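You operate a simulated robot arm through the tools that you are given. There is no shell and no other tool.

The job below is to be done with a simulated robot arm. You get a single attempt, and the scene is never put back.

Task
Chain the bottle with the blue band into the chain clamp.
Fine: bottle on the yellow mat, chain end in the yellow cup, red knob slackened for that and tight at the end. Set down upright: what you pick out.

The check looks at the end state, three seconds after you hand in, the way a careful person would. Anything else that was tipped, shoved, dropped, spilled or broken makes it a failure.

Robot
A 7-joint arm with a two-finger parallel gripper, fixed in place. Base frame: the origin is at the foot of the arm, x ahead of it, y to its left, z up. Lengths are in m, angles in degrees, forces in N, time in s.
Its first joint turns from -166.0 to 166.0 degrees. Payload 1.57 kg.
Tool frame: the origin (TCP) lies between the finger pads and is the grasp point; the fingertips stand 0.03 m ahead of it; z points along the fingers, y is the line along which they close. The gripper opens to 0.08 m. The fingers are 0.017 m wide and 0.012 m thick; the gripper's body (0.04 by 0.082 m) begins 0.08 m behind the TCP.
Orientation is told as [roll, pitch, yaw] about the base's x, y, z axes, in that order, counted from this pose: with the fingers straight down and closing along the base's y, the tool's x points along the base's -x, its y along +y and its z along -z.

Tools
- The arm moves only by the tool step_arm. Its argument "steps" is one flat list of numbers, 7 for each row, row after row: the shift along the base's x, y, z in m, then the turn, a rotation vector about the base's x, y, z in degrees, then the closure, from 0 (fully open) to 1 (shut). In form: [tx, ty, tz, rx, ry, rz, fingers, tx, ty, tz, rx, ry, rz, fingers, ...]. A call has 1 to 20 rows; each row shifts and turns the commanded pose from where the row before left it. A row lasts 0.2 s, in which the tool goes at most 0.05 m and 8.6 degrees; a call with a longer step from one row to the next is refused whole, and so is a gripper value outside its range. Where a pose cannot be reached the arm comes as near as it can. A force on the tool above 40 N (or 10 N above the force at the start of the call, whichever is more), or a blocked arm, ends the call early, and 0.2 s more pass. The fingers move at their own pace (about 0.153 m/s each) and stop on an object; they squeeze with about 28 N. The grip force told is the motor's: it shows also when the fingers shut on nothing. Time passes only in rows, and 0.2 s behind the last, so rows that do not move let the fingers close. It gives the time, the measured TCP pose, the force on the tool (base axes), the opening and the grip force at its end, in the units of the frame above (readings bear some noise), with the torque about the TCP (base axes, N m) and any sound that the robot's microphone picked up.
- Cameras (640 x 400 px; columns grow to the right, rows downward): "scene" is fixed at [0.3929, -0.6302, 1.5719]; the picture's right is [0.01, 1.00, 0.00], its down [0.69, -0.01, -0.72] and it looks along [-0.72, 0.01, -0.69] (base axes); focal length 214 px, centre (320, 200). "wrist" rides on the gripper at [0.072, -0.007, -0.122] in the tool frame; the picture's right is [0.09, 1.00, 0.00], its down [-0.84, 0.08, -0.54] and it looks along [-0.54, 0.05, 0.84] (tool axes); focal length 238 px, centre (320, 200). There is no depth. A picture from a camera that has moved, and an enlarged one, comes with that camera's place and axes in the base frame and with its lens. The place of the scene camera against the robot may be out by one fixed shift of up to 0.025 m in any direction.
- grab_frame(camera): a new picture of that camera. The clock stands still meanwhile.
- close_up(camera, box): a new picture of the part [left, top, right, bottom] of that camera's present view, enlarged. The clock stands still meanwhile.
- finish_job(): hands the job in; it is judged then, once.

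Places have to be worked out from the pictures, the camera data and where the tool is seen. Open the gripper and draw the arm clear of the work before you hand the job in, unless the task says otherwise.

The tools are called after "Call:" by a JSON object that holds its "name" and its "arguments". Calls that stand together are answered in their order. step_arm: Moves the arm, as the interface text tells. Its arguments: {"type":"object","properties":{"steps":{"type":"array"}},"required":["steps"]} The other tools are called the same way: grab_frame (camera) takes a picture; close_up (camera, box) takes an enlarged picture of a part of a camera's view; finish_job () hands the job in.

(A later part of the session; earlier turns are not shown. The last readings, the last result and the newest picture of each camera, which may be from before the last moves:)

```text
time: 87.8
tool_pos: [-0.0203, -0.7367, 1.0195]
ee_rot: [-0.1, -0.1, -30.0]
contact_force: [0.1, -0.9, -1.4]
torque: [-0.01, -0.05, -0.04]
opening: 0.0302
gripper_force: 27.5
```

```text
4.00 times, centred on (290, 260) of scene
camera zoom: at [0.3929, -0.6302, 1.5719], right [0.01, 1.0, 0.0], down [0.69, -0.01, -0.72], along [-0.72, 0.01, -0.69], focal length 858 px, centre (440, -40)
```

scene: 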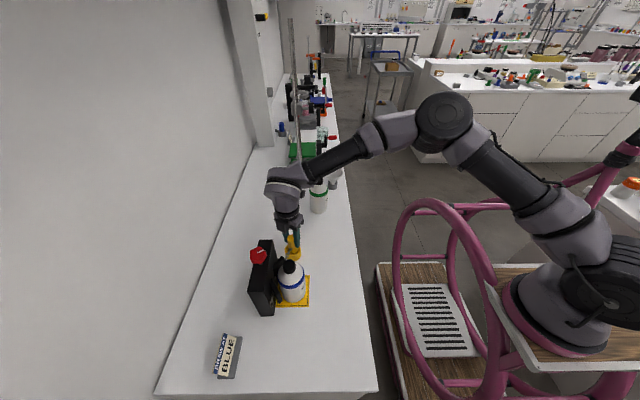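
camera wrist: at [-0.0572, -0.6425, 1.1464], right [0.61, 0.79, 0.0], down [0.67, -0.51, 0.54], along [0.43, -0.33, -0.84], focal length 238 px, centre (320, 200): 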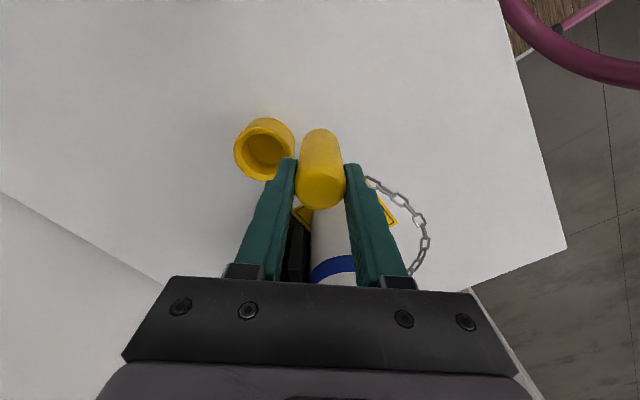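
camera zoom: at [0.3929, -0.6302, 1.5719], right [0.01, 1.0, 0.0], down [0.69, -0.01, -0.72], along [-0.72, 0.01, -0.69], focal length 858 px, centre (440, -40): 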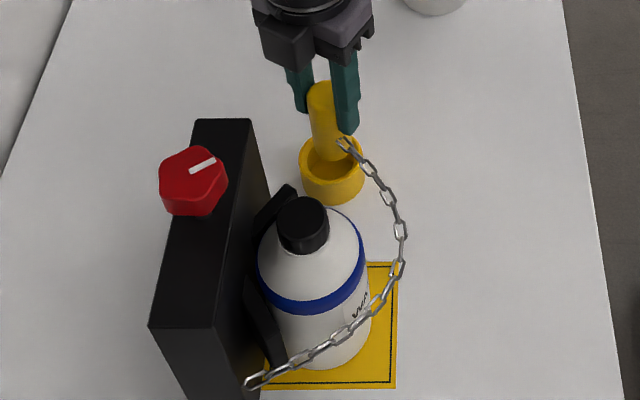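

The cup is ~3 mm further to -y. I'll correct and lower to just above the flip height.

Call:
{"name": "step_arm", "arguments": {"steps": [-0.0003, -0.0031, 0, 0, 0, 0, 1, 0, 0, -0.007, 0, 0, 0, 1, 0, 0, -0.007, 0, 0, 0, 1, 0, 0, 0, 0, 0, 0, 1]}}

Call:
{"name": "close_up", "arguments": {"camera": "wrist", "box": [240, 90, 400, 230]}}

Call:
{"name": "close_up", "arguments": {"camera": "scene", "box": [250, 210, 330, 310]}}

```text
time: 88.8
tool_pos: [-0.0195, -0.7415, 1.0051]
ee_rot: [0.0, 0.0, -30.1]
contact_force: [0.5, 0.6, 0.0]
torque: [0.04, 0.01, 0.03]
opening: 0.0305
gripper_force: 27.8
```

```text
2.86 times, centred on (320, 160) of wrist
camera zoom: at [-0.0858, -0.7092, 1.1265], right [0.42, 0.91, 0.0], down [0.76, -0.35, 0.54], along [0.49, -0.23, -0.84], focal length 681 px, centre (320, 314)
```

zoom: 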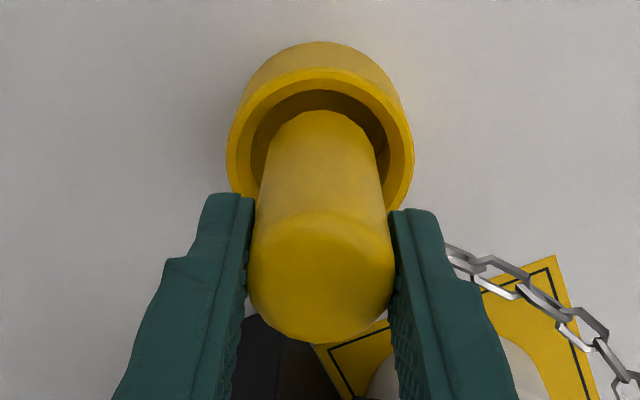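

```text
4.00 times, centred on (290, 260) of scene
camera zoom: at [0.3929, -0.6302, 1.5719], right [0.01, 1.0, 0.0], down [0.69, -0.01, -0.72], along [-0.72, 0.01, -0.69], focal length 858 px, centre (440, -40)
```

zoom: 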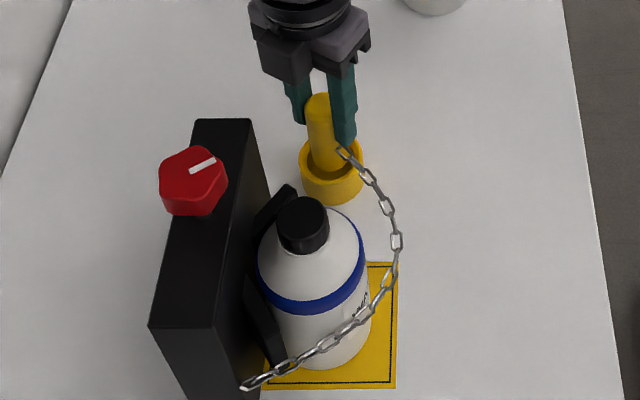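

Centred, with the chain in front and clear of the bottle. I'll lower past the previous flip height.

Call:
{"name": "step_arm", "arguments": {"steps": [0, 0, -0.004, 0, 0, 0, 1, 0, 0, -0.004, 0, 0, 0, 1, 0, 0, 0, 0, 0, 0, 1]}}

Call:
{"name": "close_up", "arguments": {"camera": "scene", "box": [250, 210, 330, 310]}}

```text
time: 89.6
tool_pos: [-0.0196, -0.7408, 0.9968]
ee_rot: [-0.2, 0.1, -30.1]
contact_force: [0.2, -0.7, -0.9]
torque: [-0.01, -0.01, 0.02]
opening: 0.0304
gripper_force: 28.4
```

```text
4.00 times, centred on (290, 260) of scene
camera zoom: at [0.3929, -0.6302, 1.5719], right [0.01, 1.0, 0.0], down [0.69, -0.01, -0.72], along [-0.72, 0.01, -0.69], focal length 858 px, centre (440, -40)
```

zoom: 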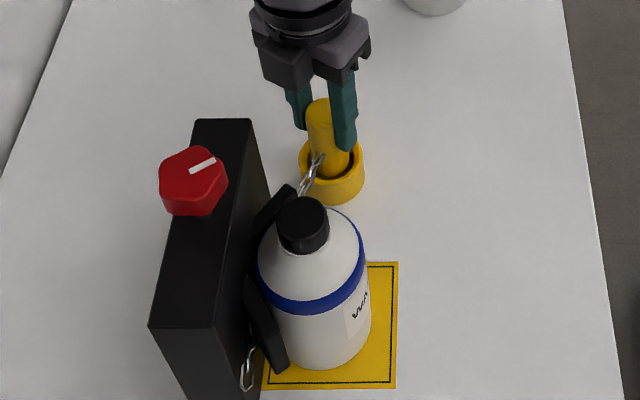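

It still flips behind as soon as the plug enters the cup, even with the bottle seated. I need to understand this seated chain path better, so I'll look closely at the visible parts from both cameras.

Call:
{"name": "close_up", "arguments": {"camera": "scene", "box": [272, 240, 312, 275]}}

Call:
{"name": "close_up", "arguments": {"camera": "scene", "box": [260, 265, 305, 312]}}

Call:
{"name": "close_up", "arguments": {"camera": "wrist", "box": [280, 190, 380, 285]}}

```text
11.43 times, centred on (292, 258) of scene
camera zoom: at [0.3929, -0.6302, 1.5719], right [0.01, 1.0, 0.0], down [0.69, -0.01, -0.72], along [-0.72, 0.01, -0.69], focal length 2451 px, centre (640, -457)
```

zoom: 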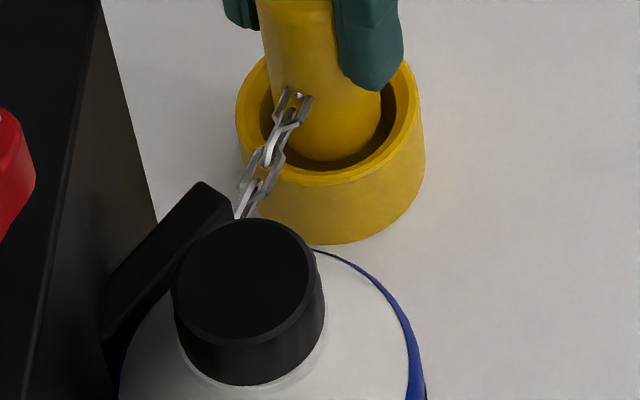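

```text
8.51 times, centred on (282, 288) of scene
camera zoom: at [0.3929, -0.6302, 1.5719], right [0.01, 1.0, 0.0], down [0.69, -0.01, -0.72], along [-0.72, 0.01, -0.69], focal length 1825 px, centre (639, -553)
```

zoom: 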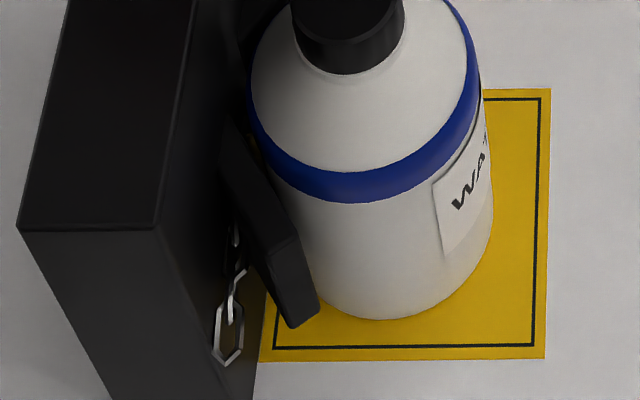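

```text
4.21 times, centred on (330, 238) of wrist
camera zoom: at [-0.086, -0.7095, 1.1184], right [0.42, 0.91, 0.0], down [0.76, -0.35, 0.54], along [0.49, -0.23, -0.84], focal length 1004 px, centre (278, 42)
```

zoom: 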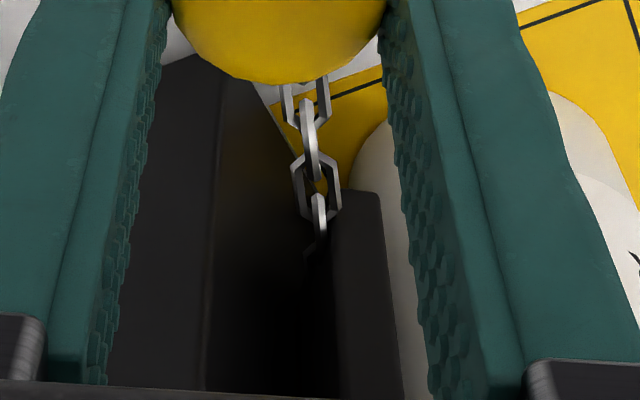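

In the seated state the chain is drawn as a straight chord behind the jaws, ignoring the bottle. I'll finish seating the plug, release it, and look from above at the resting state before deciding.

Call:
{"name": "step_arm", "arguments": {"steps": [0, 0, -0.006, 0, 0, 0, 1, 0, 0, -0.006, 0, 0, 0, 1, 0, 0, -0.003, 0, 0, 0, 1, 0, 0, 0, 0, 0, 0, 1]}}

Call:
{"name": "close_up", "arguments": {"camera": "scene", "box": [250, 210, 330, 310]}}

```text
time: 90.6
tool_pos: [-0.0206, -0.7405, 0.9823]
ee_rot: [0.0, 0.0, -30.2]
contact_force: [0.2, -0.1, 0.7]
torque: [0.03, 0.01, 0.02]
opening: 0.0301
gripper_force: 28.0
```

```text
4.00 times, centred on (290, 260) of scene
camera zoom: at [0.3929, -0.6302, 1.5719], right [0.01, 1.0, 0.0], down [0.69, -0.01, -0.72], along [-0.72, 0.01, -0.69], focal length 858 px, centre (440, -40)
```

zoom: 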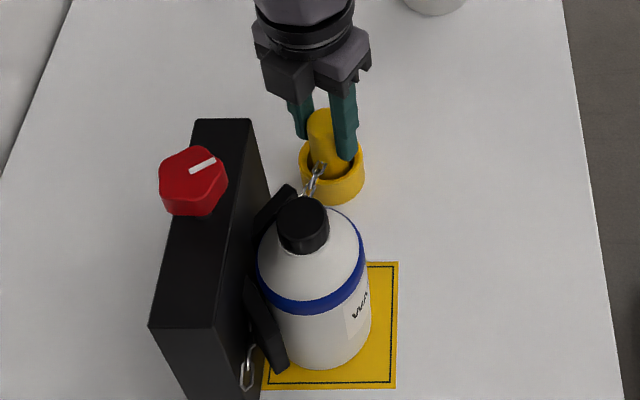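

Call:
{"name": "step_arm", "arguments": {"steps": [0, 0, -0.0015, 0, 0, 0, 1, 0, 0, -0.0015, 0, 0, 0, 1, 0, 0, 0, 0, 0, 0, 1]}}

Call:
{"name": "step_arm", "arguments": {"steps": [0, 0, -0.001, 0, 0, 0, 1, 0, 0, -0.001, 0, 0, 0, 1, 0, 0, 0, 0, 0, 0, 1]}}

```text
time: 91.4
tool_pos: [-0.02, -0.7383, 0.98]
ee_rot: [-0.1, -0.1, -30.1]
contact_force: [-0.1, -0.1, -1.1]
torque: [0.0, 0.03, 0.01]
opening: 0.0302
gripper_force: 28.0
```

```text
time: 92.2
tool_pos: [-0.0183, -0.74, 0.9763]
ee_rot: [0.0, 0.0, -30.0]
contact_force: [-0.5, 0.5, -0.8]
torque: [0.02, 0.01, 0.03]
opening: 0.0302
gripper_force: 27.6
```

Call:
{"name": "step_arm", "arguments": {"steps": [0, 0, -0.001, 0, 0, 0, 1, 0, 0, -0.001, 0, 0, 0, 1, 0, 0, 0, 0, 0, 0, 1]}}

Call:
{"name": "close_up", "arguments": {"camera": "wrist", "box": [240, 90, 400, 230]}}

Call:
{"name": "close_up", "arguments": {"camera": "scene", "box": [270, 225, 320, 270]}}

```text
time: 93.0
tool_pos: [-0.0199, -0.7402, 0.9768]
ee_rot: [-0.2, 0.1, -30.1]
contact_force: [2.3, 4.4, 17.7]
torque: [0.3, -0.12, -0.02]
opening: 0.0301
gripper_force: 27.6
```

```text
2.86 times, centred on (320, 160) of wrist
camera zoom: at [-0.0857, -0.7087, 1.0983], right [0.42, 0.91, 0.0], down [0.76, -0.35, 0.54], along [0.49, -0.23, -0.84], focal length 681 px, centre (320, 314)
```

zoom: 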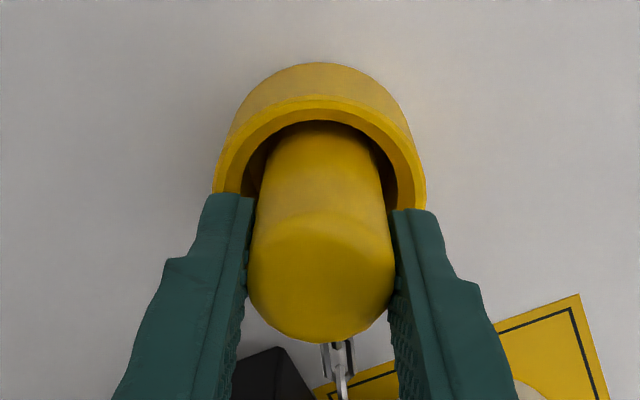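

```text
8.89 times, centred on (295, 248) of scene
camera zoom: at [0.3929, -0.6302, 1.5719], right [0.01, 1.0, 0.0], down [0.69, -0.01, -0.72], along [-0.72, 0.01, -0.69], focal length 1906 px, centre (542, -222)
```

zoom: 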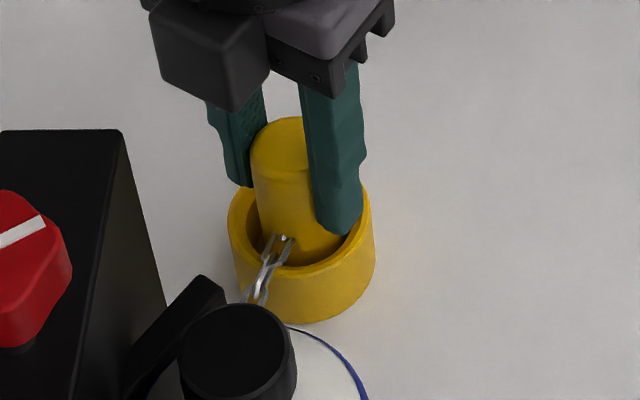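

Seated on the cup floor (18 N). I'll ease off, open, rise and look.

Call:
{"name": "step_arm", "arguments": {"steps": [0, 0, 0.001, 0, 0, 0, 1, 0, 0, 0, 0, 0, 0, 0.4, 0, 0, 0, 0, 0, 0, 0, 0, 0, 0, 0, 0, 0, 0, 0, 0, 0.02, 0, 0, 0, 0, 0, 0, 0.03, 0, 0, 0, 0, 0, 0, 0.04, 0, 0, 0, 0, 0, 0, 0.045, 0, 0, 0, 0, 0, 0, 0.045, 0, 0, 0, 0, 0, 0, 0.04, 0, 0, 0, 0, 0, 0, 0, 0, 0, 0, 0]}}

Call:
{"name": "grab_frame", "arguments": {"camera": "wrist"}}

Call:
{"name": "close_up", "arguments": {"camera": "scene", "box": [235, 220, 335, 330]}}

```text
time: 95.4
tool_pos: [-0.0178, -0.7385, 1.1984]
ee_rot: [0.0, 0.0, -30.1]
contact_force: [0.6, -0.9, -0.1]
torque: [0.02, 0.0, 0.01]
opening: 0.0798
gripper_force: 0.1
```

```text
taken
camera wrist: at [-0.0841, -0.7075, 1.3188], right [0.42, 0.91, 0.0], down [0.76, -0.35, 0.54], along [0.49, -0.23, -0.84], focal length 238 px, centre (320, 200)
```

wrist: 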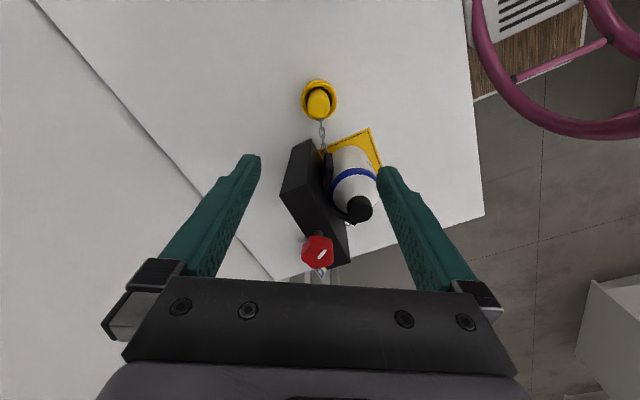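

```text
3.64 times, centred on (285, 275) of scene
camera zoom: at [0.3929, -0.6302, 1.5719], right [0.01, 1.0, 0.0], down [0.69, -0.01, -0.72], along [-0.72, 0.01, -0.69], focal length 780 px, centre (447, -73)
```

zoom: 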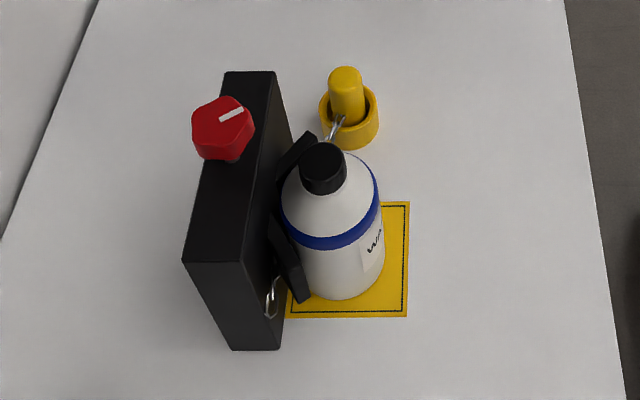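

The plug stands upright in the cup. The seated chain still runs behind the bottle, and the knob's slack may decide that: 125° may not be enough. I'll go back to the knob with a fresh grip angle (yaw ≈ -127°) and slacken it further while watching the chain.

Call:
{"name": "step_arm", "arguments": {"steps": [0.0107, -0.0052, 0.001, 0, 0, -8.1, 0, 0.0107, -0.0052, 0.001, 0, 0, -8.1, 0, 0.0107, -0.0052, 0, 0, 0, -8.1, 0, 0.0107, -0.0052, 0, 0, 0, -8.1, 0, 0.0107, -0.0052, 0, 0, 0, -8.1, 0, 0.0107, -0.0052, 0, 0, 0, -8.1, 0, 0.0107, -0.0052, 0, 0, 0, -8.1, 0, 0.0107, -0.0052, 0, 0, 0, -8.1, 0, 0.0107, -0.0052, 0, 0, 0, -8.1, 0, 0.0107, -0.0052, 0, 0, 0, -8.1, 0, 0.0107, -0.0052, 0, 0, 0, -8.1, 0, 0.0107, -0.0048, 0, 0, 0, -8.1, 0, 0, 0, 0, 0, 0, 0, 0]}}

Call:
{"name": "close_up", "arguments": {"camera": "wrist", "box": [240, 80, 400, 220]}}

Call:
{"name": "close_up", "arguments": {"camera": "scene", "box": [235, 220, 335, 330]}}

```text
time: 98.2
tool_pos: [0.1091, -0.8013, 1.1977]
ee_rot: [-0.1, 0.0, -127.4]
contact_force: [0.0, 0.3, 0.8]
torque: [0.0, -0.01, 0.0]
opening: 0.0801
gripper_force: 0.1
```

```text
2.86 times, centred on (320, 150) of wrist
camera zoom: at [0.1476, -0.7393, 1.3192], right [0.85, -0.53, 0.0], down [-0.45, -0.71, 0.54], along [-0.29, -0.46, -0.84], focal length 681 px, centre (320, 343)
```

zoom: 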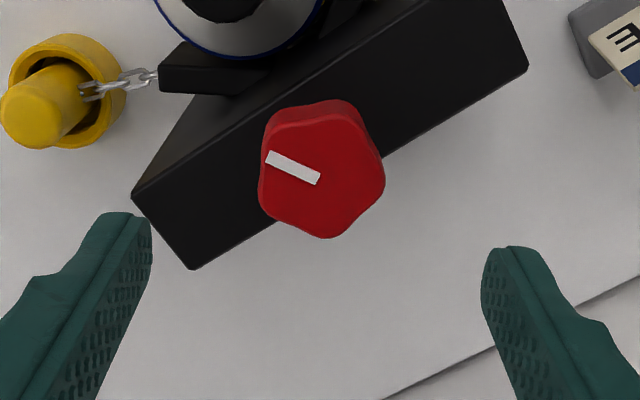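

```text
3.64 times, centred on (285, 275) of scene
camera zoom: at [0.3929, -0.6302, 1.5719], right [0.01, 1.0, 0.0], down [0.69, -0.01, -0.72], along [-0.72, 0.01, -0.69], focal length 780 px, centre (447, -73)
```

zoom: 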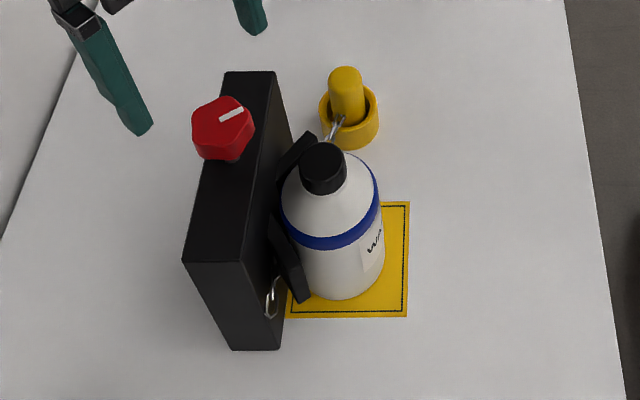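

The lobe/flat pair is well aligned with the fingers and centred. Descending and gripping the knob.

Call:
{"name": "step_arm", "arguments": {"steps": [0.0005, 0, -0.03, 0, 0, 0, 0, 0, 0, -0.03, 0, 0, 0, 0, 0, 0, -0.028, 0, 0, 0, 0, 0, 0, 0, 0, 0, 0, 0, 0, 0, 0, 0, 0, 0, 0.4, 0, 0, 0, 0, 0, 0, 1, 0, 0, 0, 0, 0, 0, 1]}}

Call:
{"name": "close_up", "arguments": {"camera": "wrist", "box": [220, 100, 420, 260]}}

```text
time: 99.8
tool_pos: [0.1108, -0.7989, 1.1092]
ee_rot: [0.0, 0.1, -127.3]
contact_force: [1.9, -2.0, -2.5]
torque: [-0.66, 0.04, 0.0]
opening: 0.0411
gripper_force: 44.9
```

```text
2.50 times, centred on (320, 180) of wrist
camera zoom: at [0.1475, -0.7385, 1.2306], right [0.85, -0.53, 0.0], down [-0.44, -0.71, 0.54], along [-0.29, -0.46, -0.84], focal length 596 px, centre (320, 250)
```

zoom: 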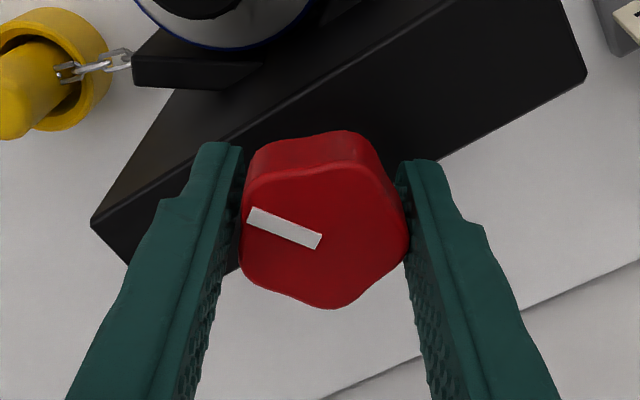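

Gripped. I'll turn another 70° counter-clockwise and watch.

Call:
{"name": "step_arm", "arguments": {"steps": [0, 0, 0, 0, 0, 7, 1, 0, 0, 0, 0, 0, 7, 1, 0, 0, 0, 0, 0, 7, 1, 0, 0, 0, 0, 0, 7, 1, 0, 0, 0, 0, 0, 7, 1, 0, 0, 0, 0, 0, 7, 1, 0, 0, 0, 0, 0, 7, 1, 0, 0, 0, 0, 0, 7, 1, 0, 0, 0, 0, 0, 0, 1]}}

Call:
{"name": "close_up", "arguments": {"camera": "scene", "box": [235, 220, 335, 330]}}

Call:
{"name": "close_up", "arguments": {"camera": "wrist", "box": [220, 100, 420, 260]}}

```text
time: 101.8
tool_pos: [0.1119, -0.8027, 1.1109]
ee_rot: [0.0, 0.0, -71.0]
contact_force: [18.9, -4.9, 0.0]
torque: [0.43, -0.3, -1.27]
opening: 0.0411
gripper_force: 44.8
```

```text
3.64 times, centred on (285, 275) of scene
camera zoom: at [0.3929, -0.6302, 1.5719], right [0.01, 1.0, 0.0], down [0.69, -0.01, -0.72], along [-0.72, 0.01, -0.69], focal length 780 px, centre (447, -73)
```

zoom: 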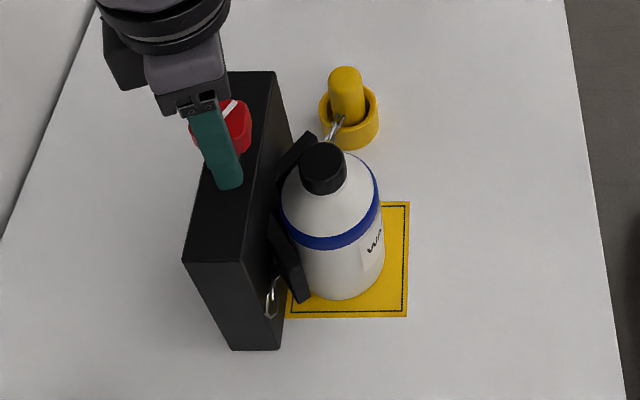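

```text
2.50 times, centred on (320, 180) of wrist
camera zoom: at [0.0806, -0.7357, 1.232], right [0.91, 0.41, 0.0], down [0.34, -0.77, 0.54], along [0.22, -0.49, -0.84], focal length 596 px, centre (320, 250)
```

zoom: 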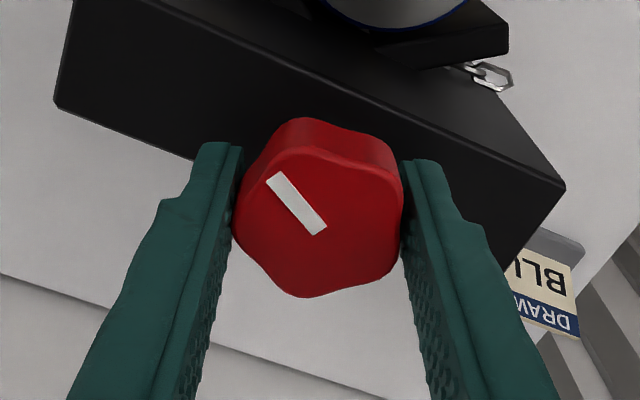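

The knob has hit its slack stop: torque -1.3 N·m and the grip slipped by ~25°, so full slack is ≈150°. I'll release it, rise, and check the chain in the seated state.

Call:
{"name": "step_arm", "arguments": {"steps": [0, 0, 0, 0, 0, -2, 1, 0, 0, 0, 0, 0, 0, 0.3, 0, 0, 0, 0, 0, 0, 0, 0, 0, 0.03, 0, 0, 0, 0, 0, 0, 0.045, 0, 0, 0, 0, 0, 0, 0.045, 0, 0, 0, 0, 0, 0, 0, 0, 0, 0, 0]}}

Call:
{"name": "grab_frame", "arguments": {"camera": "wrist"}}

Call:
{"name": "close_up", "arguments": {"camera": "scene", "box": [235, 220, 335, 330]}}

```text
time: 103.4
tool_pos: [0.1106, -0.8003, 1.2308]
ee_rot: [-0.1, 0.0, -73.4]
contact_force: [1.4, -0.1, -0.3]
torque: [0.0, 0.04, 0.0]
opening: 0.0801
gripper_force: 0.0
```

```text
taken
camera wrist: at [0.0833, -0.7326, 1.3519], right [0.93, 0.38, 0.0], down [0.32, -0.78, 0.54], along [0.2, -0.5, -0.84], focal length 238 px, centre (320, 200)
```

wrist: 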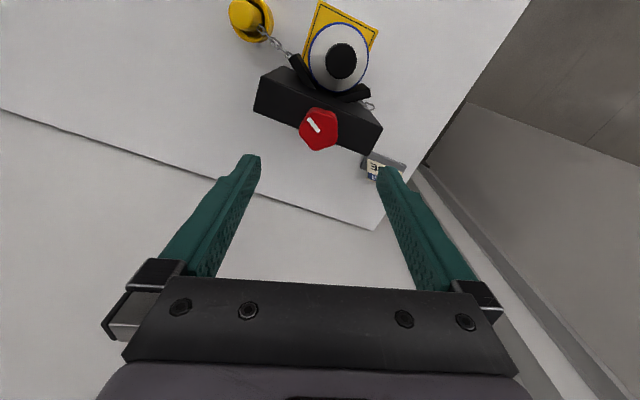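

```text
3.64 times, centred on (285, 275) of scene
camera zoom: at [0.3929, -0.6302, 1.5719], right [0.01, 1.0, 0.0], down [0.69, -0.01, -0.72], along [-0.72, 0.01, -0.69], focal length 780 px, centre (447, -73)
```

zoom: 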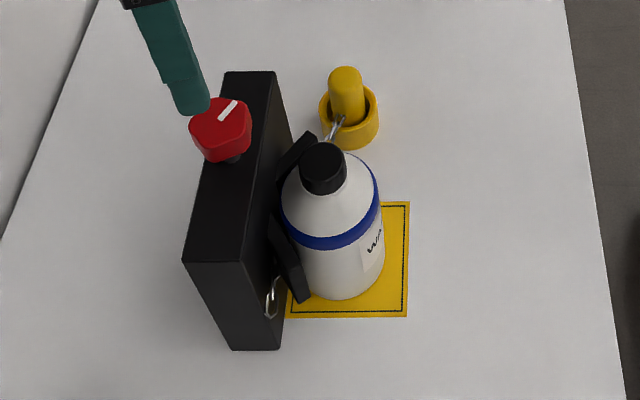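

I now have a good overhead view of the clamp, bottle and chain. Zooming in on the chain route.

Call:
{"name": "close_up", "arguments": {"camera": "wrist", "box": [225, 0, 395, 130]}}

Call:
{"name": "close_up", "arguments": {"camera": "wrist", "box": [280, 40, 385, 120]}}

```text
3.08 times, centred on (310, 65) of wrist
camera zoom: at [0.0833, -0.7326, 1.3519], right [0.93, 0.38, 0.0], down [0.32, -0.78, 0.54], along [0.2, -0.5, -0.84], focal length 733 px, centre (351, 615)
```

zoom: 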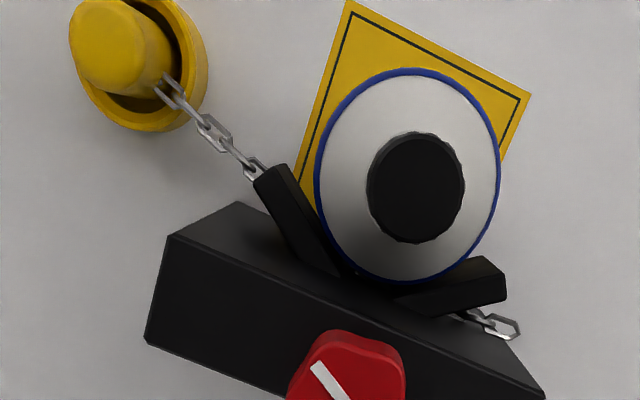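

```text
5.00 times, centred on (332, 80) of wrist
camera zoom: at [0.0833, -0.7326, 1.3519], right [0.93, 0.38, 0.0], down [0.32, -0.78, 0.54], along [0.2, -0.5, -0.84], focal length 1192 px, centre (258, 800)
```

zoom: 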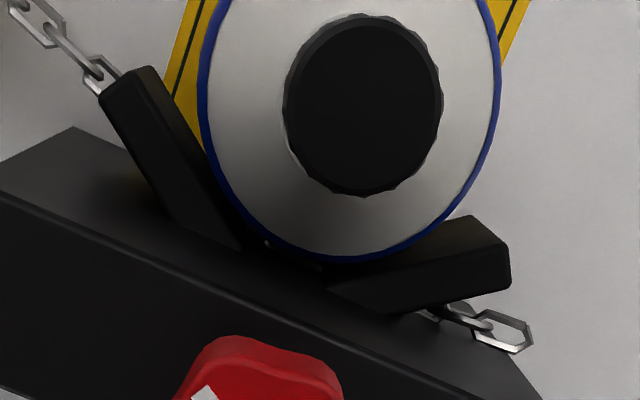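

From above it's clear: the bottle nests in the V, but the seated chain runs straight behind it. With the knob now fully slack, I'll re-grip the plug, pull it clear of the cup and re-insert to see if the chain now stays around the front.

Call:
{"name": "step_arm", "arguments": {"steps": [-0.0187, 0.0087, -0.004, 0, 0, 6.2, 0, -0.0187, 0.0087, -0.004, 0, 0, 6.2, 0, -0.0187, 0.0087, -0.004, 0, 0, 6.2, 0, -0.0187, 0.0087, -0.004, 0, 0, 6.2, 0, -0.0187, 0.0087, -0.004, 0, 0, 6.2, 0, -0.0187, 0.0087, -0.004, 0, 0, 6.2, 0, -0.0187, 0.0087, -0.004, 0, 0, 6.2, 0, 0, 0, -0.04, 0, 0, 0, 0, 0, 0, -0.04, 0, 0, 0, 0, 0, 0, -0.04, 0, 0, 0, 0, 0, 0, -0.035, 0, 0, 0, 0, 0, 0, 0, 0, 0, 0, 0]}}

Call:
{"name": "close_up", "arguments": {"camera": "wrist", "box": [220, 80, 420, 240]}}

```text
time: 106.0
tool_pos: [-0.0215, -0.7409, 1.0476]
ee_rot: [-0.1, 0.0, -29.8]
contact_force: [0.2, 0.2, -0.3]
torque: [0.01, 0.01, 0.0]
opening: 0.0801
gripper_force: 0.1
```

```text
2.50 times, centred on (320, 160) of wrist
camera zoom: at [-0.0883, -0.7105, 1.1689], right [0.42, 0.91, 0.0], down [0.76, -0.35, 0.54], along [0.49, -0.23, -0.84], focal length 596 px, centre (320, 300)
```

zoom: 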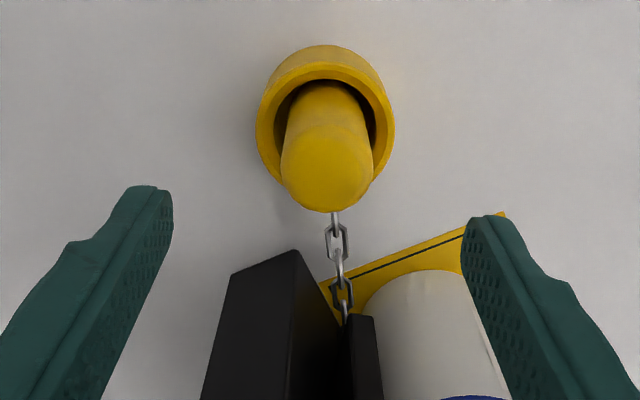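

The plug is ~2 mm off axis. I'll correct, descend and grip at the same height.

Call:
{"name": "step_arm", "arguments": {"steps": [0.0024, 0.0005, 0, 0, 0, 0, 0, 0, 0, -0.025, 0, 0, 0, 0, 0, 0, -0.025, 0, 0, 0, 0, 0, 0, -0.021, 0, 0, 0, 0, 0, 0, 0, 0, 0, 0, 0, 0, 0, 0, 0, 0, 0, 0.4, 0, 0, 0, 0, 0, 0, 1, 0, 0, 0, 0, 0, 0, 1]}}

Call:
{"name": "close_up", "arguments": {"camera": "wrist", "box": [220, 80, 420, 240]}}

```text
time: 107.8
tool_pos: [-0.0196, -0.7399, 0.9763]
ee_rot: [0.0, 0.0, -29.9]
contact_force: [0.1, 0.3, -0.3]
torque: [0.03, -0.01, 0.0]
opening: 0.0305
gripper_force: 27.9
```

```text
2.50 times, centred on (320, 160) of wrist
camera zoom: at [-0.0864, -0.709, 1.0981], right [0.42, 0.91, 0.0], down [0.76, -0.35, 0.54], along [0.49, -0.23, -0.84], focal length 596 px, centre (320, 300)
```

zoom: 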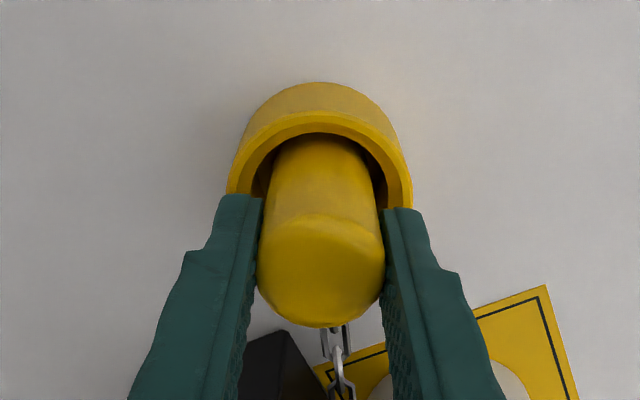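

The plug is gripped. I'll raise it straight up 4 cm clear of the rim and look at the chain.

Call:
{"name": "step_arm", "arguments": {"steps": [0, 0, 0.008, 0, 0, 0, 1, 0, 0, 0.01, 0, 0, 0, 1, 0, 0, 0.01, 0, 0, 0, 1, 0, 0, 0.012, 0, 0, 0, 1, 0, 0, 0, 0, 0, 0, 1]}}

Call:
{"name": "close_up", "arguments": {"camera": "scene", "box": [235, 210, 335, 330]}}

```text
time: 109.0
tool_pos: [-0.0196, -0.7406, 1.0165]
ee_rot: [-0.1, -0.1, -29.9]
contact_force: [0.2, -0.5, 0.4]
torque: [-0.02, -0.01, 0.01]
opening: 0.0304
gripper_force: 28.1
```

```text
3.33 times, centred on (285, 270) of scene
camera zoom: at [0.3929, -0.6302, 1.5719], right [0.01, 1.0, 0.0], down [0.69, -0.01, -0.72], along [-0.72, 0.01, -0.69], focal length 715 px, centre (437, -33)
```

zoom: 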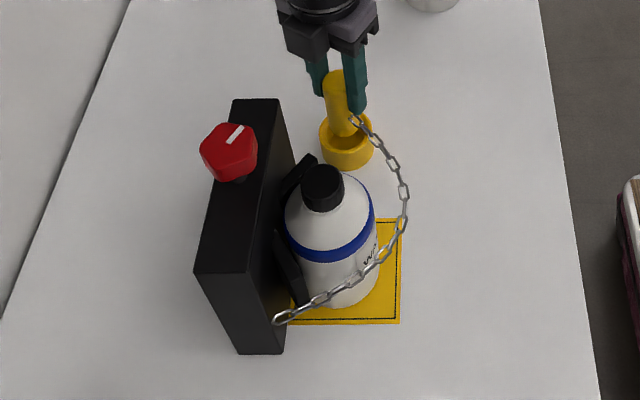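

Out of the cup, the chain is around the front again. Re-inserting now with full slack.

Call:
{"name": "step_arm", "arguments": {"steps": [0, 0, -0.008, 0, 0, 0, 1, 0, 0, -0.008, 0, 0, 0, 1, 0, 0, -0.006, 0, 0, 0, 1, 0, 0, 0, 0, 0, 0, 1]}}

Call:
{"name": "close_up", "arguments": {"camera": "scene", "box": [235, 210, 335, 330]}}

```text
time: 110.0
tool_pos: [-0.0218, -0.7397, 0.9941]
ee_rot: [-0.1, 0.0, -29.9]
contact_force: [-0.2, 0.3, -0.3]
torque: [0.01, -0.02, 0.04]
opening: 0.0302
gripper_force: 28.6
```

```text
3.33 times, centred on (285, 270) of scene
camera zoom: at [0.3929, -0.6302, 1.5719], right [0.01, 1.0, 0.0], down [0.69, -0.01, -0.72], along [-0.72, 0.01, -0.69], focal length 715 px, centre (437, -33)
```

zoom: 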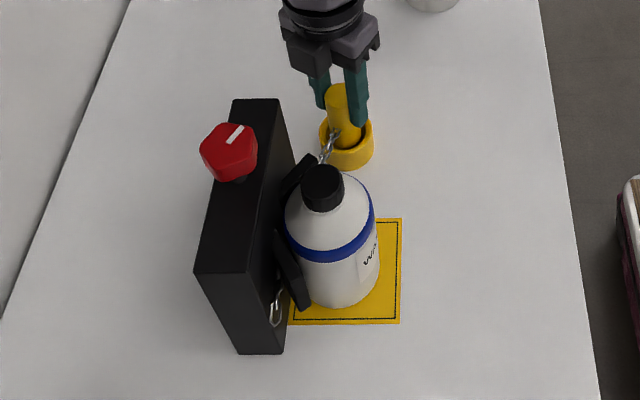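

Still behind, so the remaining untested factor is the knob itself (tight side versus slack side). I'll seat the plug, release it, and turn the knob clockwise while watching how the seated chain responds.

Call:
{"name": "step_arm", "arguments": {"steps": [0, 0, -0.006, 0, 0, 0, 1, 0, 0, -0.006, 0, 0, 0, 1, 0, 0, -0.005, 0, 0, 0, 1, 0, 0, 0, 0, 0, 0, 1]}}

Call:
{"name": "step_arm", "arguments": {"steps": [0, 0, -0.001, 0, 0, 0, 1, 0, 0, 0, 0, 0, 0, 1]}}

```text
time: 111.0
tool_pos: [-0.0202, -0.7402, 0.9764]
ee_rot: [0.0, 0.0, -29.8]
contact_force: [0.0, 0.3, -0.6]
torque: [0.0, 0.02, -0.01]
opening: 0.0306
gripper_force: 28.0
```

```text
time: 111.6
tool_pos: [-0.0202, -0.74, 0.9765]
ee_rot: [0.0, -0.1, -29.9]
contact_force: [1.0, 1.3, 6.8]
torque: [0.1, -0.01, -0.04]
opening: 0.0302
gripper_force: 27.6
```

Seated again (7 N). I'll release, rise, and move to the knob with yaw ≈ +6° so I can turn it clockwise ~150° in one go.

Call:
{"name": "step_arm", "arguments": {"steps": [0, 0, 0.0005, 0, 0, 0, 1, 0, 0, 0, 0, 0, 0, 0.4, 0, 0, 0, 0, 0, 0, 0, 0, 0, 0.02, 0, 0, 0, 0, 0, 0, 0.03, 0, 0, 0, 0, 0, 0, 0.04, 0, 0, 0, 0, 0, 0, 0.045, 0, 0, 0, 0, 0, 0, 0.045, 0, 0, 0, 0, 0, 0, 0.04, 0, 0, 0, 0, 0.0187, -0.0087, 0, 0, 0, 5, 0, 0.0187, -0.0087, 0, 0, 0, 5, 0, 0.0187, -0.0087, 0, 0, 0, 5, 0, 0.0187, -0.0087, 0, 0, 0, 5, 0, 0.0187, -0.0087, 0, 0, 0, 5, 0, 0.0187, -0.0087, 0, 0, 0, 5, 0, 0.0185, -0.0085, 0, 0, 0, 6, 0, 0, 0, 0, 0, 0, 0, 0]}}

Call:
{"name": "close_up", "arguments": {"camera": "wrist", "box": [240, 80, 400, 220]}}

Call:
{"name": "grab_frame", "arguments": {"camera": "wrist"}}

```text
time: 115.2
tool_pos: [0.1103, -0.8023, 1.1965]
ee_rot: [-0.1, 0.0, 6.1]
contact_force: [-0.3, -0.2, 0.9]
torque: [0.01, 0.0, -0.01]
opening: 0.0801
gripper_force: 0.0
```

```text
2.86 times, centred on (320, 150) of wrist
camera zoom: at [0.0387, -0.8149, 1.3184], right [-0.2, 0.98, 0.0], down [0.82, 0.17, 0.54], along [0.53, 0.11, -0.84], focal length 681 px, centre (320, 343)
```

zoom: 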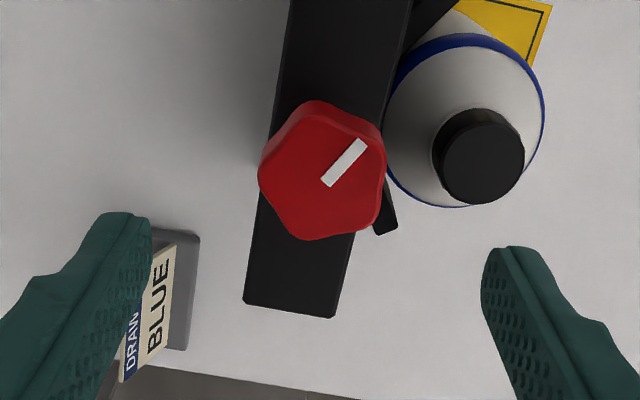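

```text
taken
camera wrist: at [0.0387, -0.8149, 1.3184], right [-0.2, 0.98, 0.0], down [0.82, 0.17, 0.54], along [0.53, 0.11, -0.84], focal length 238 px, centre (320, 200)
```

wrist: 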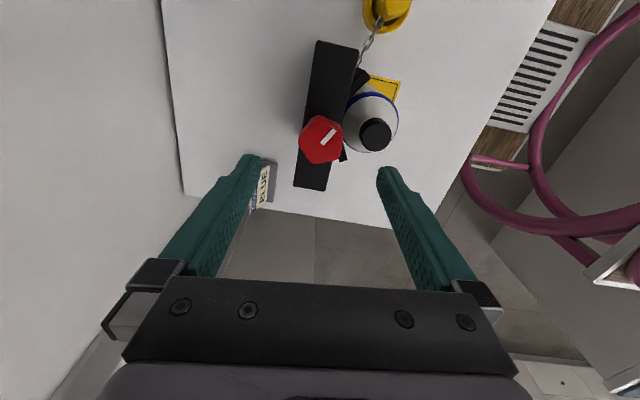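

The lobe/flat alignment is good, and the fingertips will stay ~2 cm above the bottle cap. Descending and gripping the knob.

Call:
{"name": "step_arm", "arguments": {"steps": [0, 0.001, -0.03, 0, 0, 0, 0, 0, 0, -0.03, 0, 0, 0, 0, 0, 0, -0.027, 0, 0, 0, 0, 0, 0, 0, 0, 0, 0, 0, 0, 0, 0, 0, 0, 0, 0.4, 0, 0, 0, 0, 0, 0, 1, 0, 0, 0, 0, 0, 0, 1]}}

Call:
{"name": "close_up", "arguments": {"camera": "wrist", "box": [220, 100, 420, 260]}}

```text
time: 116.8
tool_pos: [0.1103, -0.7992, 1.1088]
ee_rot: [0.1, 0.0, 6.2]
contact_force: [-3.3, 33.1, -4.6]
torque: [0.04, -0.23, -0.04]
opening: 0.0419
gripper_force: 44.7
```

```text
2.50 times, centred on (320, 180) of wrist
camera zoom: at [0.0395, -0.8138, 1.2312], right [-0.2, 0.98, 0.0], down [0.82, 0.16, 0.54], along [0.53, 0.11, -0.84], focal length 596 px, centre (320, 250)
```

zoom: 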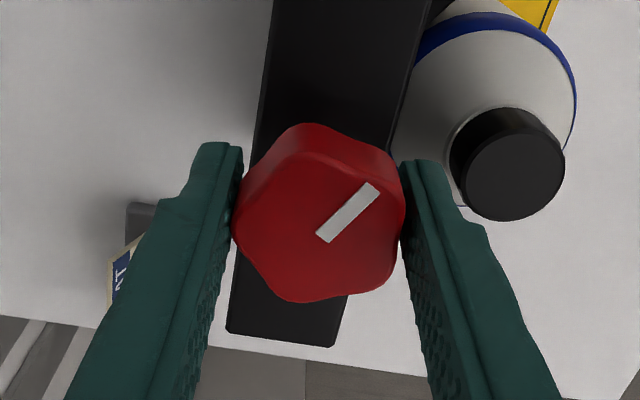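

There's a side load of 33 N in y from being slightly off-centre. I'll shift to relieve it, then turn clockwise 35° and watch.

Call:
{"name": "step_arm", "arguments": {"steps": [0, 0.001, 0, 0, 0, 0, 1, 0, 0.001, 0, 0, 0, 0, 1, 0, 0, 0, 0, 0, 0, 1]}}

Call:
{"name": "step_arm", "arguments": {"steps": [0, 0, 0, 0, 0, -7, 1, 0, 0, 0, 0, 0, -7, 1, 0, 0, 0, 0, 0, -7, 1, 0, 0, 0, 0, 0, -7, 1, 0, 0, 0, 0, 0, -7, 1, 0, 0, 0, 0, 0, 0, 1]}}

Call:
{"name": "close_up", "arguments": {"camera": "wrist", "box": [220, 100, 420, 260]}}

Call:
{"name": "close_up", "arguments": {"camera": "scene", "box": [235, 220, 335, 330]}}

```text
time: 117.6
tool_pos: [0.1112, -0.7994, 1.1092]
ee_rot: [-0.2, 0.1, 6.2]
contact_force: [-1.9, 8.5, -5.0]
torque: [-0.15, -0.59, 0.01]
opening: 0.0419
gripper_force: 44.6
```

```text
time: 119.1
tool_pos: [0.1119, -0.8006, 1.1096]
ee_rot: [-0.5, -0.1, -28.9]
contact_force: [-0.7, -17.7, -7.1]
torque: [0.56, -0.54, -0.02]
opening: 0.0416
gripper_force: 44.8
stopped in row 6: the force on the tool passed its limit at 41 N (the readings are from after the stop); the commanded pose is now the measured one
```

```text
2.50 times, centred on (320, 180) of wrist
camera zoom: at [0.0443, -0.77, 1.2313], right [0.4, 0.92, -0.01], down [0.77, -0.33, 0.54], along [0.49, -0.22, -0.84], focal length 596 px, centre (320, 250)
```

zoom: 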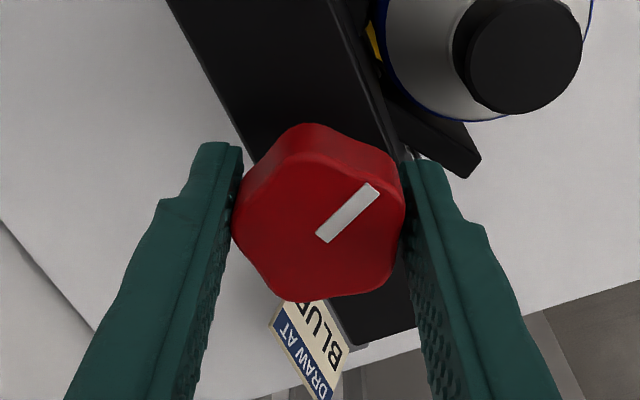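

```text
3.64 times, centred on (285, 275) of scene
camera zoom: at [0.3929, -0.6302, 1.5719], right [0.01, 1.0, 0.0], down [0.69, -0.01, -0.72], along [-0.72, 0.01, -0.69], focal length 780 px, centre (447, -73)
```

zoom: 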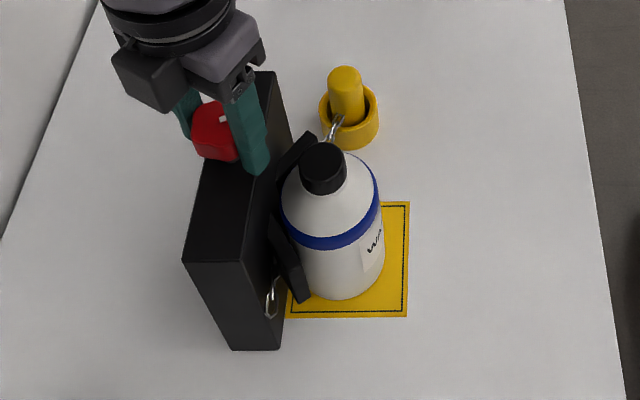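

The knob follows (35° so far), but the lobe/flat grip makes the axis eccentric by ~2 mm. I'll relieve it and rotate on with a compensating shift in smaller chunks.

Call:
{"name": "step_arm", "arguments": {"steps": [0, -0.0008, 0, 0, 0, 0, 1, 0, 0, 0, 0, 0, 0, 1]}}

Call:
{"name": "step_arm", "arguments": {"steps": [-0.0002, 0.0002, 0, 0, 0, -6, 1, -0.0002, 0.0002, 0, 0, 0, -6, 1, -0.0002, 0.0002, 0, 0, 0, -6, 1, 0, 0, 0, 0, 0, 0, 1]}}

```text
time: 119.7
tool_pos: [0.1107, -0.8015, 1.1097]
ee_rot: [-0.2, -0.1, -28.9]
contact_force: [-1.3, -14.7, -13.2]
torque: [-0.25, -0.8, 0.01]
opening: 0.0416
gripper_force: 44.2
```

```text
time: 120.7
tool_pos: [0.1102, -0.8002, 1.1102]
ee_rot: [-0.5, 0.0, -47.0]
contact_force: [0.8, -25.7, -11.7]
torque: [0.15, -0.55, 0.01]
opening: 0.0414
gripper_force: 45.0
```

Call:
{"name": "step_arm", "arguments": {"steps": [0, -0.001, -0.0005, 0, 0, 0, 1, 0, -0.0008, 0, 0, 0, 0, 1, 0, 0, 0, 0, 0, 0, 1]}}

Call:
{"name": "step_arm", "arguments": {"steps": [0, 0, 0, 0, 0, -6, 1, 0, 0, 0, 0, 0, -6, 1, 0, 0, 0, 0, 0, -6, 1, 0, 0, 0, 0, 0, 0, 1]}}

Call:
{"name": "close_up", "arguments": {"camera": "scene", "box": [235, 220, 335, 330]}}

```text
time: 121.5
tool_pos: [0.1104, -0.8017, 1.1095]
ee_rot: [-0.2, 0.1, -47.0]
contact_force: [-5.9, -0.8, -6.9]
torque: [1.05, -0.44, -0.01]
opening: 0.0419
gripper_force: 45.1
```

```text
time: 122.5
tool_pos: [0.1096, -0.8002, 1.1087]
ee_rot: [-0.2, 0.0, -65.0]
contact_force: [-9.1, 9.2, -15.9]
torque: [0.79, -0.43, -0.02]
opening: 0.0418
gripper_force: 45.2
```

```text
3.64 times, centred on (285, 275) of scene
camera zoom: at [0.3929, -0.6302, 1.5719], right [0.01, 1.0, 0.0], down [0.69, -0.01, -0.72], along [-0.72, 0.01, -0.69], focal length 780 px, centre (447, -73)
```

zoom: 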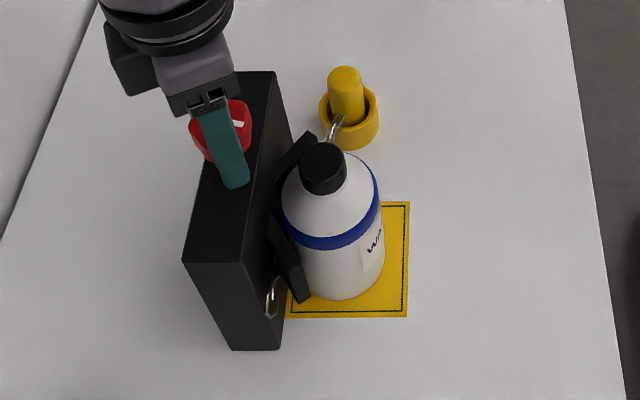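

Turned 71° clockwise so far, with no chain change yet. Continuing.

Call:
{"name": "step_arm", "arguments": {"steps": [-0.0003, 0.0003, -0.0005, 0, 0, -6, 1, -0.0003, 0.0003, -0.0005, 0, 0, -6, 1, 0, 0, 0, 0, 0, -6, 1, 0, 0, 0, 0, 0, 0, 1]}}

Call:
{"name": "step_arm", "arguments": {"steps": [0, 0, 0, 0, 0, -6, 1, 0, 0, 0, 0, 0, -6, 1, 0, 0, 0, 0, 0, -6, 1, 0, 0, 0, 0, 0, 0, 1]}}

Call:
{"name": "close_up", "arguments": {"camera": "scene", "box": [235, 220, 335, 330]}}

```text
time: 123.5
tool_pos: [0.1102, -0.8016, 1.1105]
ee_rot: [-0.4, -0.1, -83.0]
contact_force: [-6.9, 6.0, -6.3]
torque: [0.89, -0.69, 0.01]
opening: 0.0415
gripper_force: 44.6
```

```text
time: 124.5
tool_pos: [0.1094, -0.8026, 1.1088]
ee_rot: [-0.4, -0.1, -101.0]
contact_force: [-6.4, 7.1, -6.3]
torque: [-0.54, -0.52, 0.05]
opening: 0.0414
gripper_force: 45.7
```

```text
3.64 times, centred on (285, 275) of scene
camera zoom: at [0.3929, -0.6302, 1.5719], right [0.01, 1.0, 0.0], down [0.69, -0.01, -0.72], along [-0.72, 0.01, -0.69], focal length 780 px, centre (447, -73)
```

zoom: 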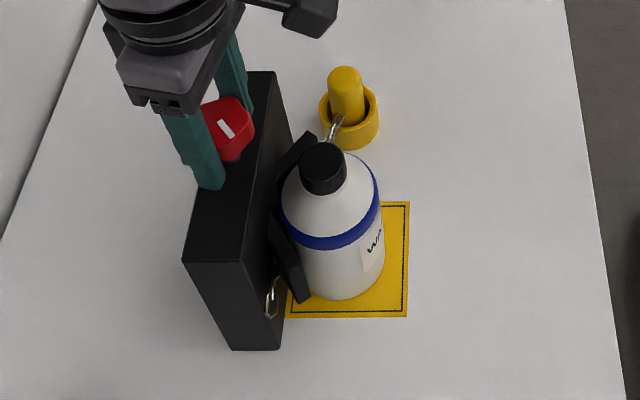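

107° clockwise; still free. Continuing toward the original position.

Call:
{"name": "step_arm", "arguments": {"steps": [0, 0, 0, 0, 0, -6, 1, 0, 0, 0, 0, 0, -6, 1, 0, 0, 0, 0, 0, -6, 1, 0, 0, 0, 0, 0, 0, 1]}}

Call:
{"name": "step_arm", "arguments": {"steps": [0, 0, 0, 0, 0, -6, 1, 0, 0, 0, 0, 0, -6, 1, 0, 0, 0, 0, 0, -5, 1, 0, 0, 0, 0, 0, 0, 1]}}

Call:
{"name": "close_up", "arguments": {"camera": "scene", "box": [235, 220, 335, 330]}}

Call:
{"name": "close_up", "arguments": {"camera": "wrist", "box": [220, 100, 420, 260]}}

```text
time: 125.5
tool_pos: [0.1088, -0.799, 1.109]
ee_rot: [-0.3, -0.1, -118.9]
contact_force: [-4.6, 6.4, 3.7]
torque: [-0.19, -0.52, 0.01]
opening: 0.0416
gripper_force: 44.4
```

```text
time: 126.5
tool_pos: [0.1092, -0.8004, 1.1099]
ee_rot: [-0.3, -0.1, -136.0]
contact_force: [-7.3, 7.4, 17.6]
torque: [0.18, -0.58, -0.01]
opening: 0.0415
gripper_force: 45.4
```

```text
3.64 times, centred on (285, 275) of scene
camera zoom: at [0.3929, -0.6302, 1.5719], right [0.01, 1.0, 0.0], down [0.69, -0.01, -0.72], along [-0.72, 0.01, -0.69], focal length 780 px, centre (447, -73)
```

zoom: 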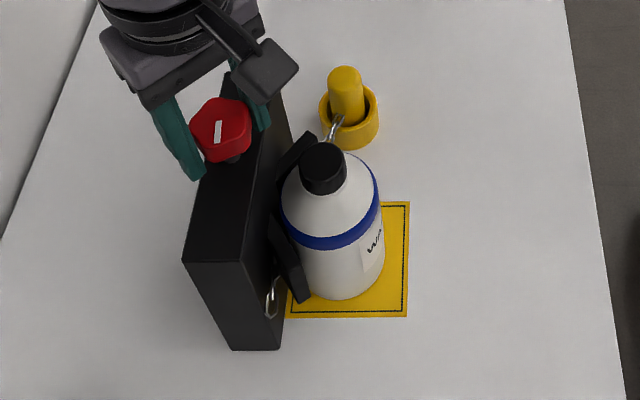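

```text
2.50 times, centred on (320, 180) of wrist
camera zoom: at [0.1565, -0.7455, 1.2313], right [0.76, -0.65, -0.01], down [-0.55, -0.64, 0.54], along [-0.36, -0.41, -0.84], focal length 596 px, centre (320, 250)
```

zoom: 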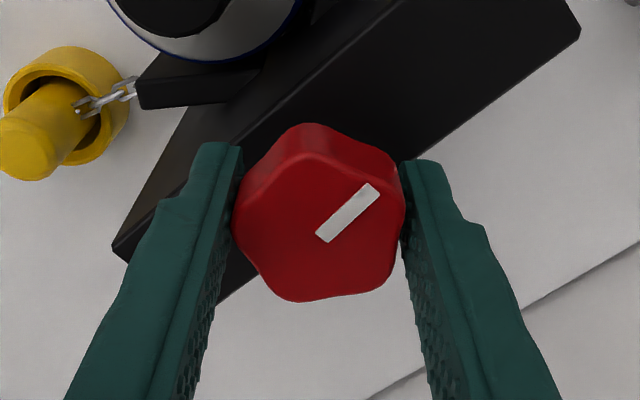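

The mark is back at its original direction (~+2°) with no stop felt. I'll keep turning clockwise to find the tight stop.

Call:
{"name": "step_arm", "arguments": {"steps": [0, 0, -0.0003, 0, 0, -5, 1, 0, 0, -0.0003, 0, 0, -5, 1, 0, 0, 0, 0, 0, 0, 1]}}

Call:
{"name": "close_up", "arguments": {"camera": "wrist", "box": [220, 100, 420, 260]}}

```text
time: 127.3
tool_pos: [0.1086, -0.8013, 1.1098]
ee_rot: [-0.4, -0.2, -145.9]
contact_force: [-7.5, 5.9, 24.8]
torque: [-0.41, -0.01, 0.79]
opening: 0.0416
gripper_force: 44.5
```

```text
2.50 times, centred on (320, 180) of wrist
camera zoom: at [0.165, -0.7545, 1.2306], right [0.63, -0.77, -0.01], down [-0.65, -0.53, 0.54], along [-0.42, -0.34, -0.84], focal length 596 px, centre (320, 250)
```

zoom: 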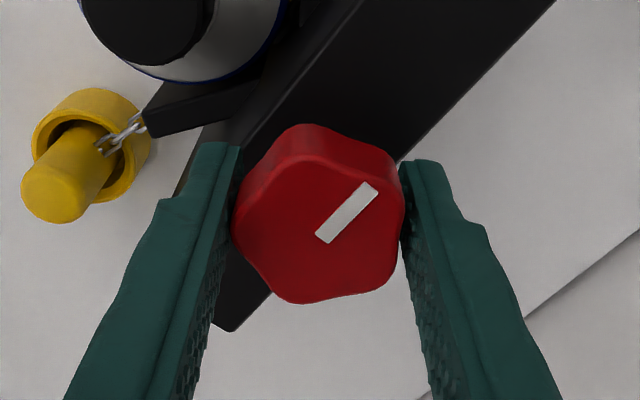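

The tight stop is right here (+0.8 N·m, mark near its original direction), so CW is tight and CCW is slack, over ~150°. The knob was only ~80% slack during my earlier carries. I'll now slacken it fully to the stop, then repeat the whole carry around the bottle.

Call:
{"name": "step_arm", "arguments": {"steps": [0, 0, 0.0003, 0, 0, 6, 1, 0, 0, 0.0003, 0, 0, 6, 1, 0, 0, 0, 0, 0, 6, 1, 0, 0, 0, 0, 0, 6, 1, 0, 0, 0, 0, 0, 6, 1, 0, 0, 0, 0, 0, 6, 1, 0, 0, 0, 0, 0, 0, 1]}}

Call:
{"name": "step_arm", "arguments": {"steps": [0, 0, 0, 0, 0, 6, 1, 0, 0, 0, 0, 0, 6, 1, 0, 0, 0, 0, 0, 6, 1, 0, 0, 0, 0, 0, 6, 1, 0, 0, 0, 0, 0, 6, 1, 0, 0, 0, 0, 0, 0, 1]}}

```text
time: 128.9
tool_pos: [0.1093, -0.8013, 1.1083]
ee_rot: [-0.3, -0.1, -109.8]
contact_force: [-4.8, -5.5, 15.7]
torque: [0.38, -0.64, 0.0]
opening: 0.0416
gripper_force: 45.2
```

```text
time: 130.3
tool_pos: [0.1096, -0.8011, 1.1086]
ee_rot: [-0.3, -0.1, -79.9]
contact_force: [1.4, -12.3, 10.9]
torque: [0.03, -0.17, -0.02]
opening: 0.0416
gripper_force: 45.0
```

Call:
{"name": "step_arm", "arguments": {"steps": [0, -0.0004, 0.0003, 0, 0, 6, 1, 0, -0.0004, 0.0002, 0, 0, 6, 1, 0, 0, 0, 0, 0, 6, 1, 0, 0, 0, 0, 0, 0, 1]}}

Call:
{"name": "step_arm", "arguments": {"steps": [0, 0, 0, 0, 0, 6, 1, 0, 0, 0, 0, 0, 6, 1, 0, 0, 0, 0, 0, 0, 1]}}

```text
time: 131.3
tool_pos: [0.1096, -0.8008, 1.1091]
ee_rot: [-0.2, 0.1, -61.9]
contact_force: [6.0, 3.6, -7.7]
torque: [-0.52, -0.77, 0.02]
opening: 0.0417
gripper_force: 45.3
```

```text
time: 132.1
tool_pos: [0.1098, -0.8007, 1.1098]
ee_rot: [-0.3, -0.1, -49.9]
contact_force: [9.0, 7.8, -9.4]
torque: [1.13, 0.31, -0.03]
opening: 0.0416
gripper_force: 45.1
```

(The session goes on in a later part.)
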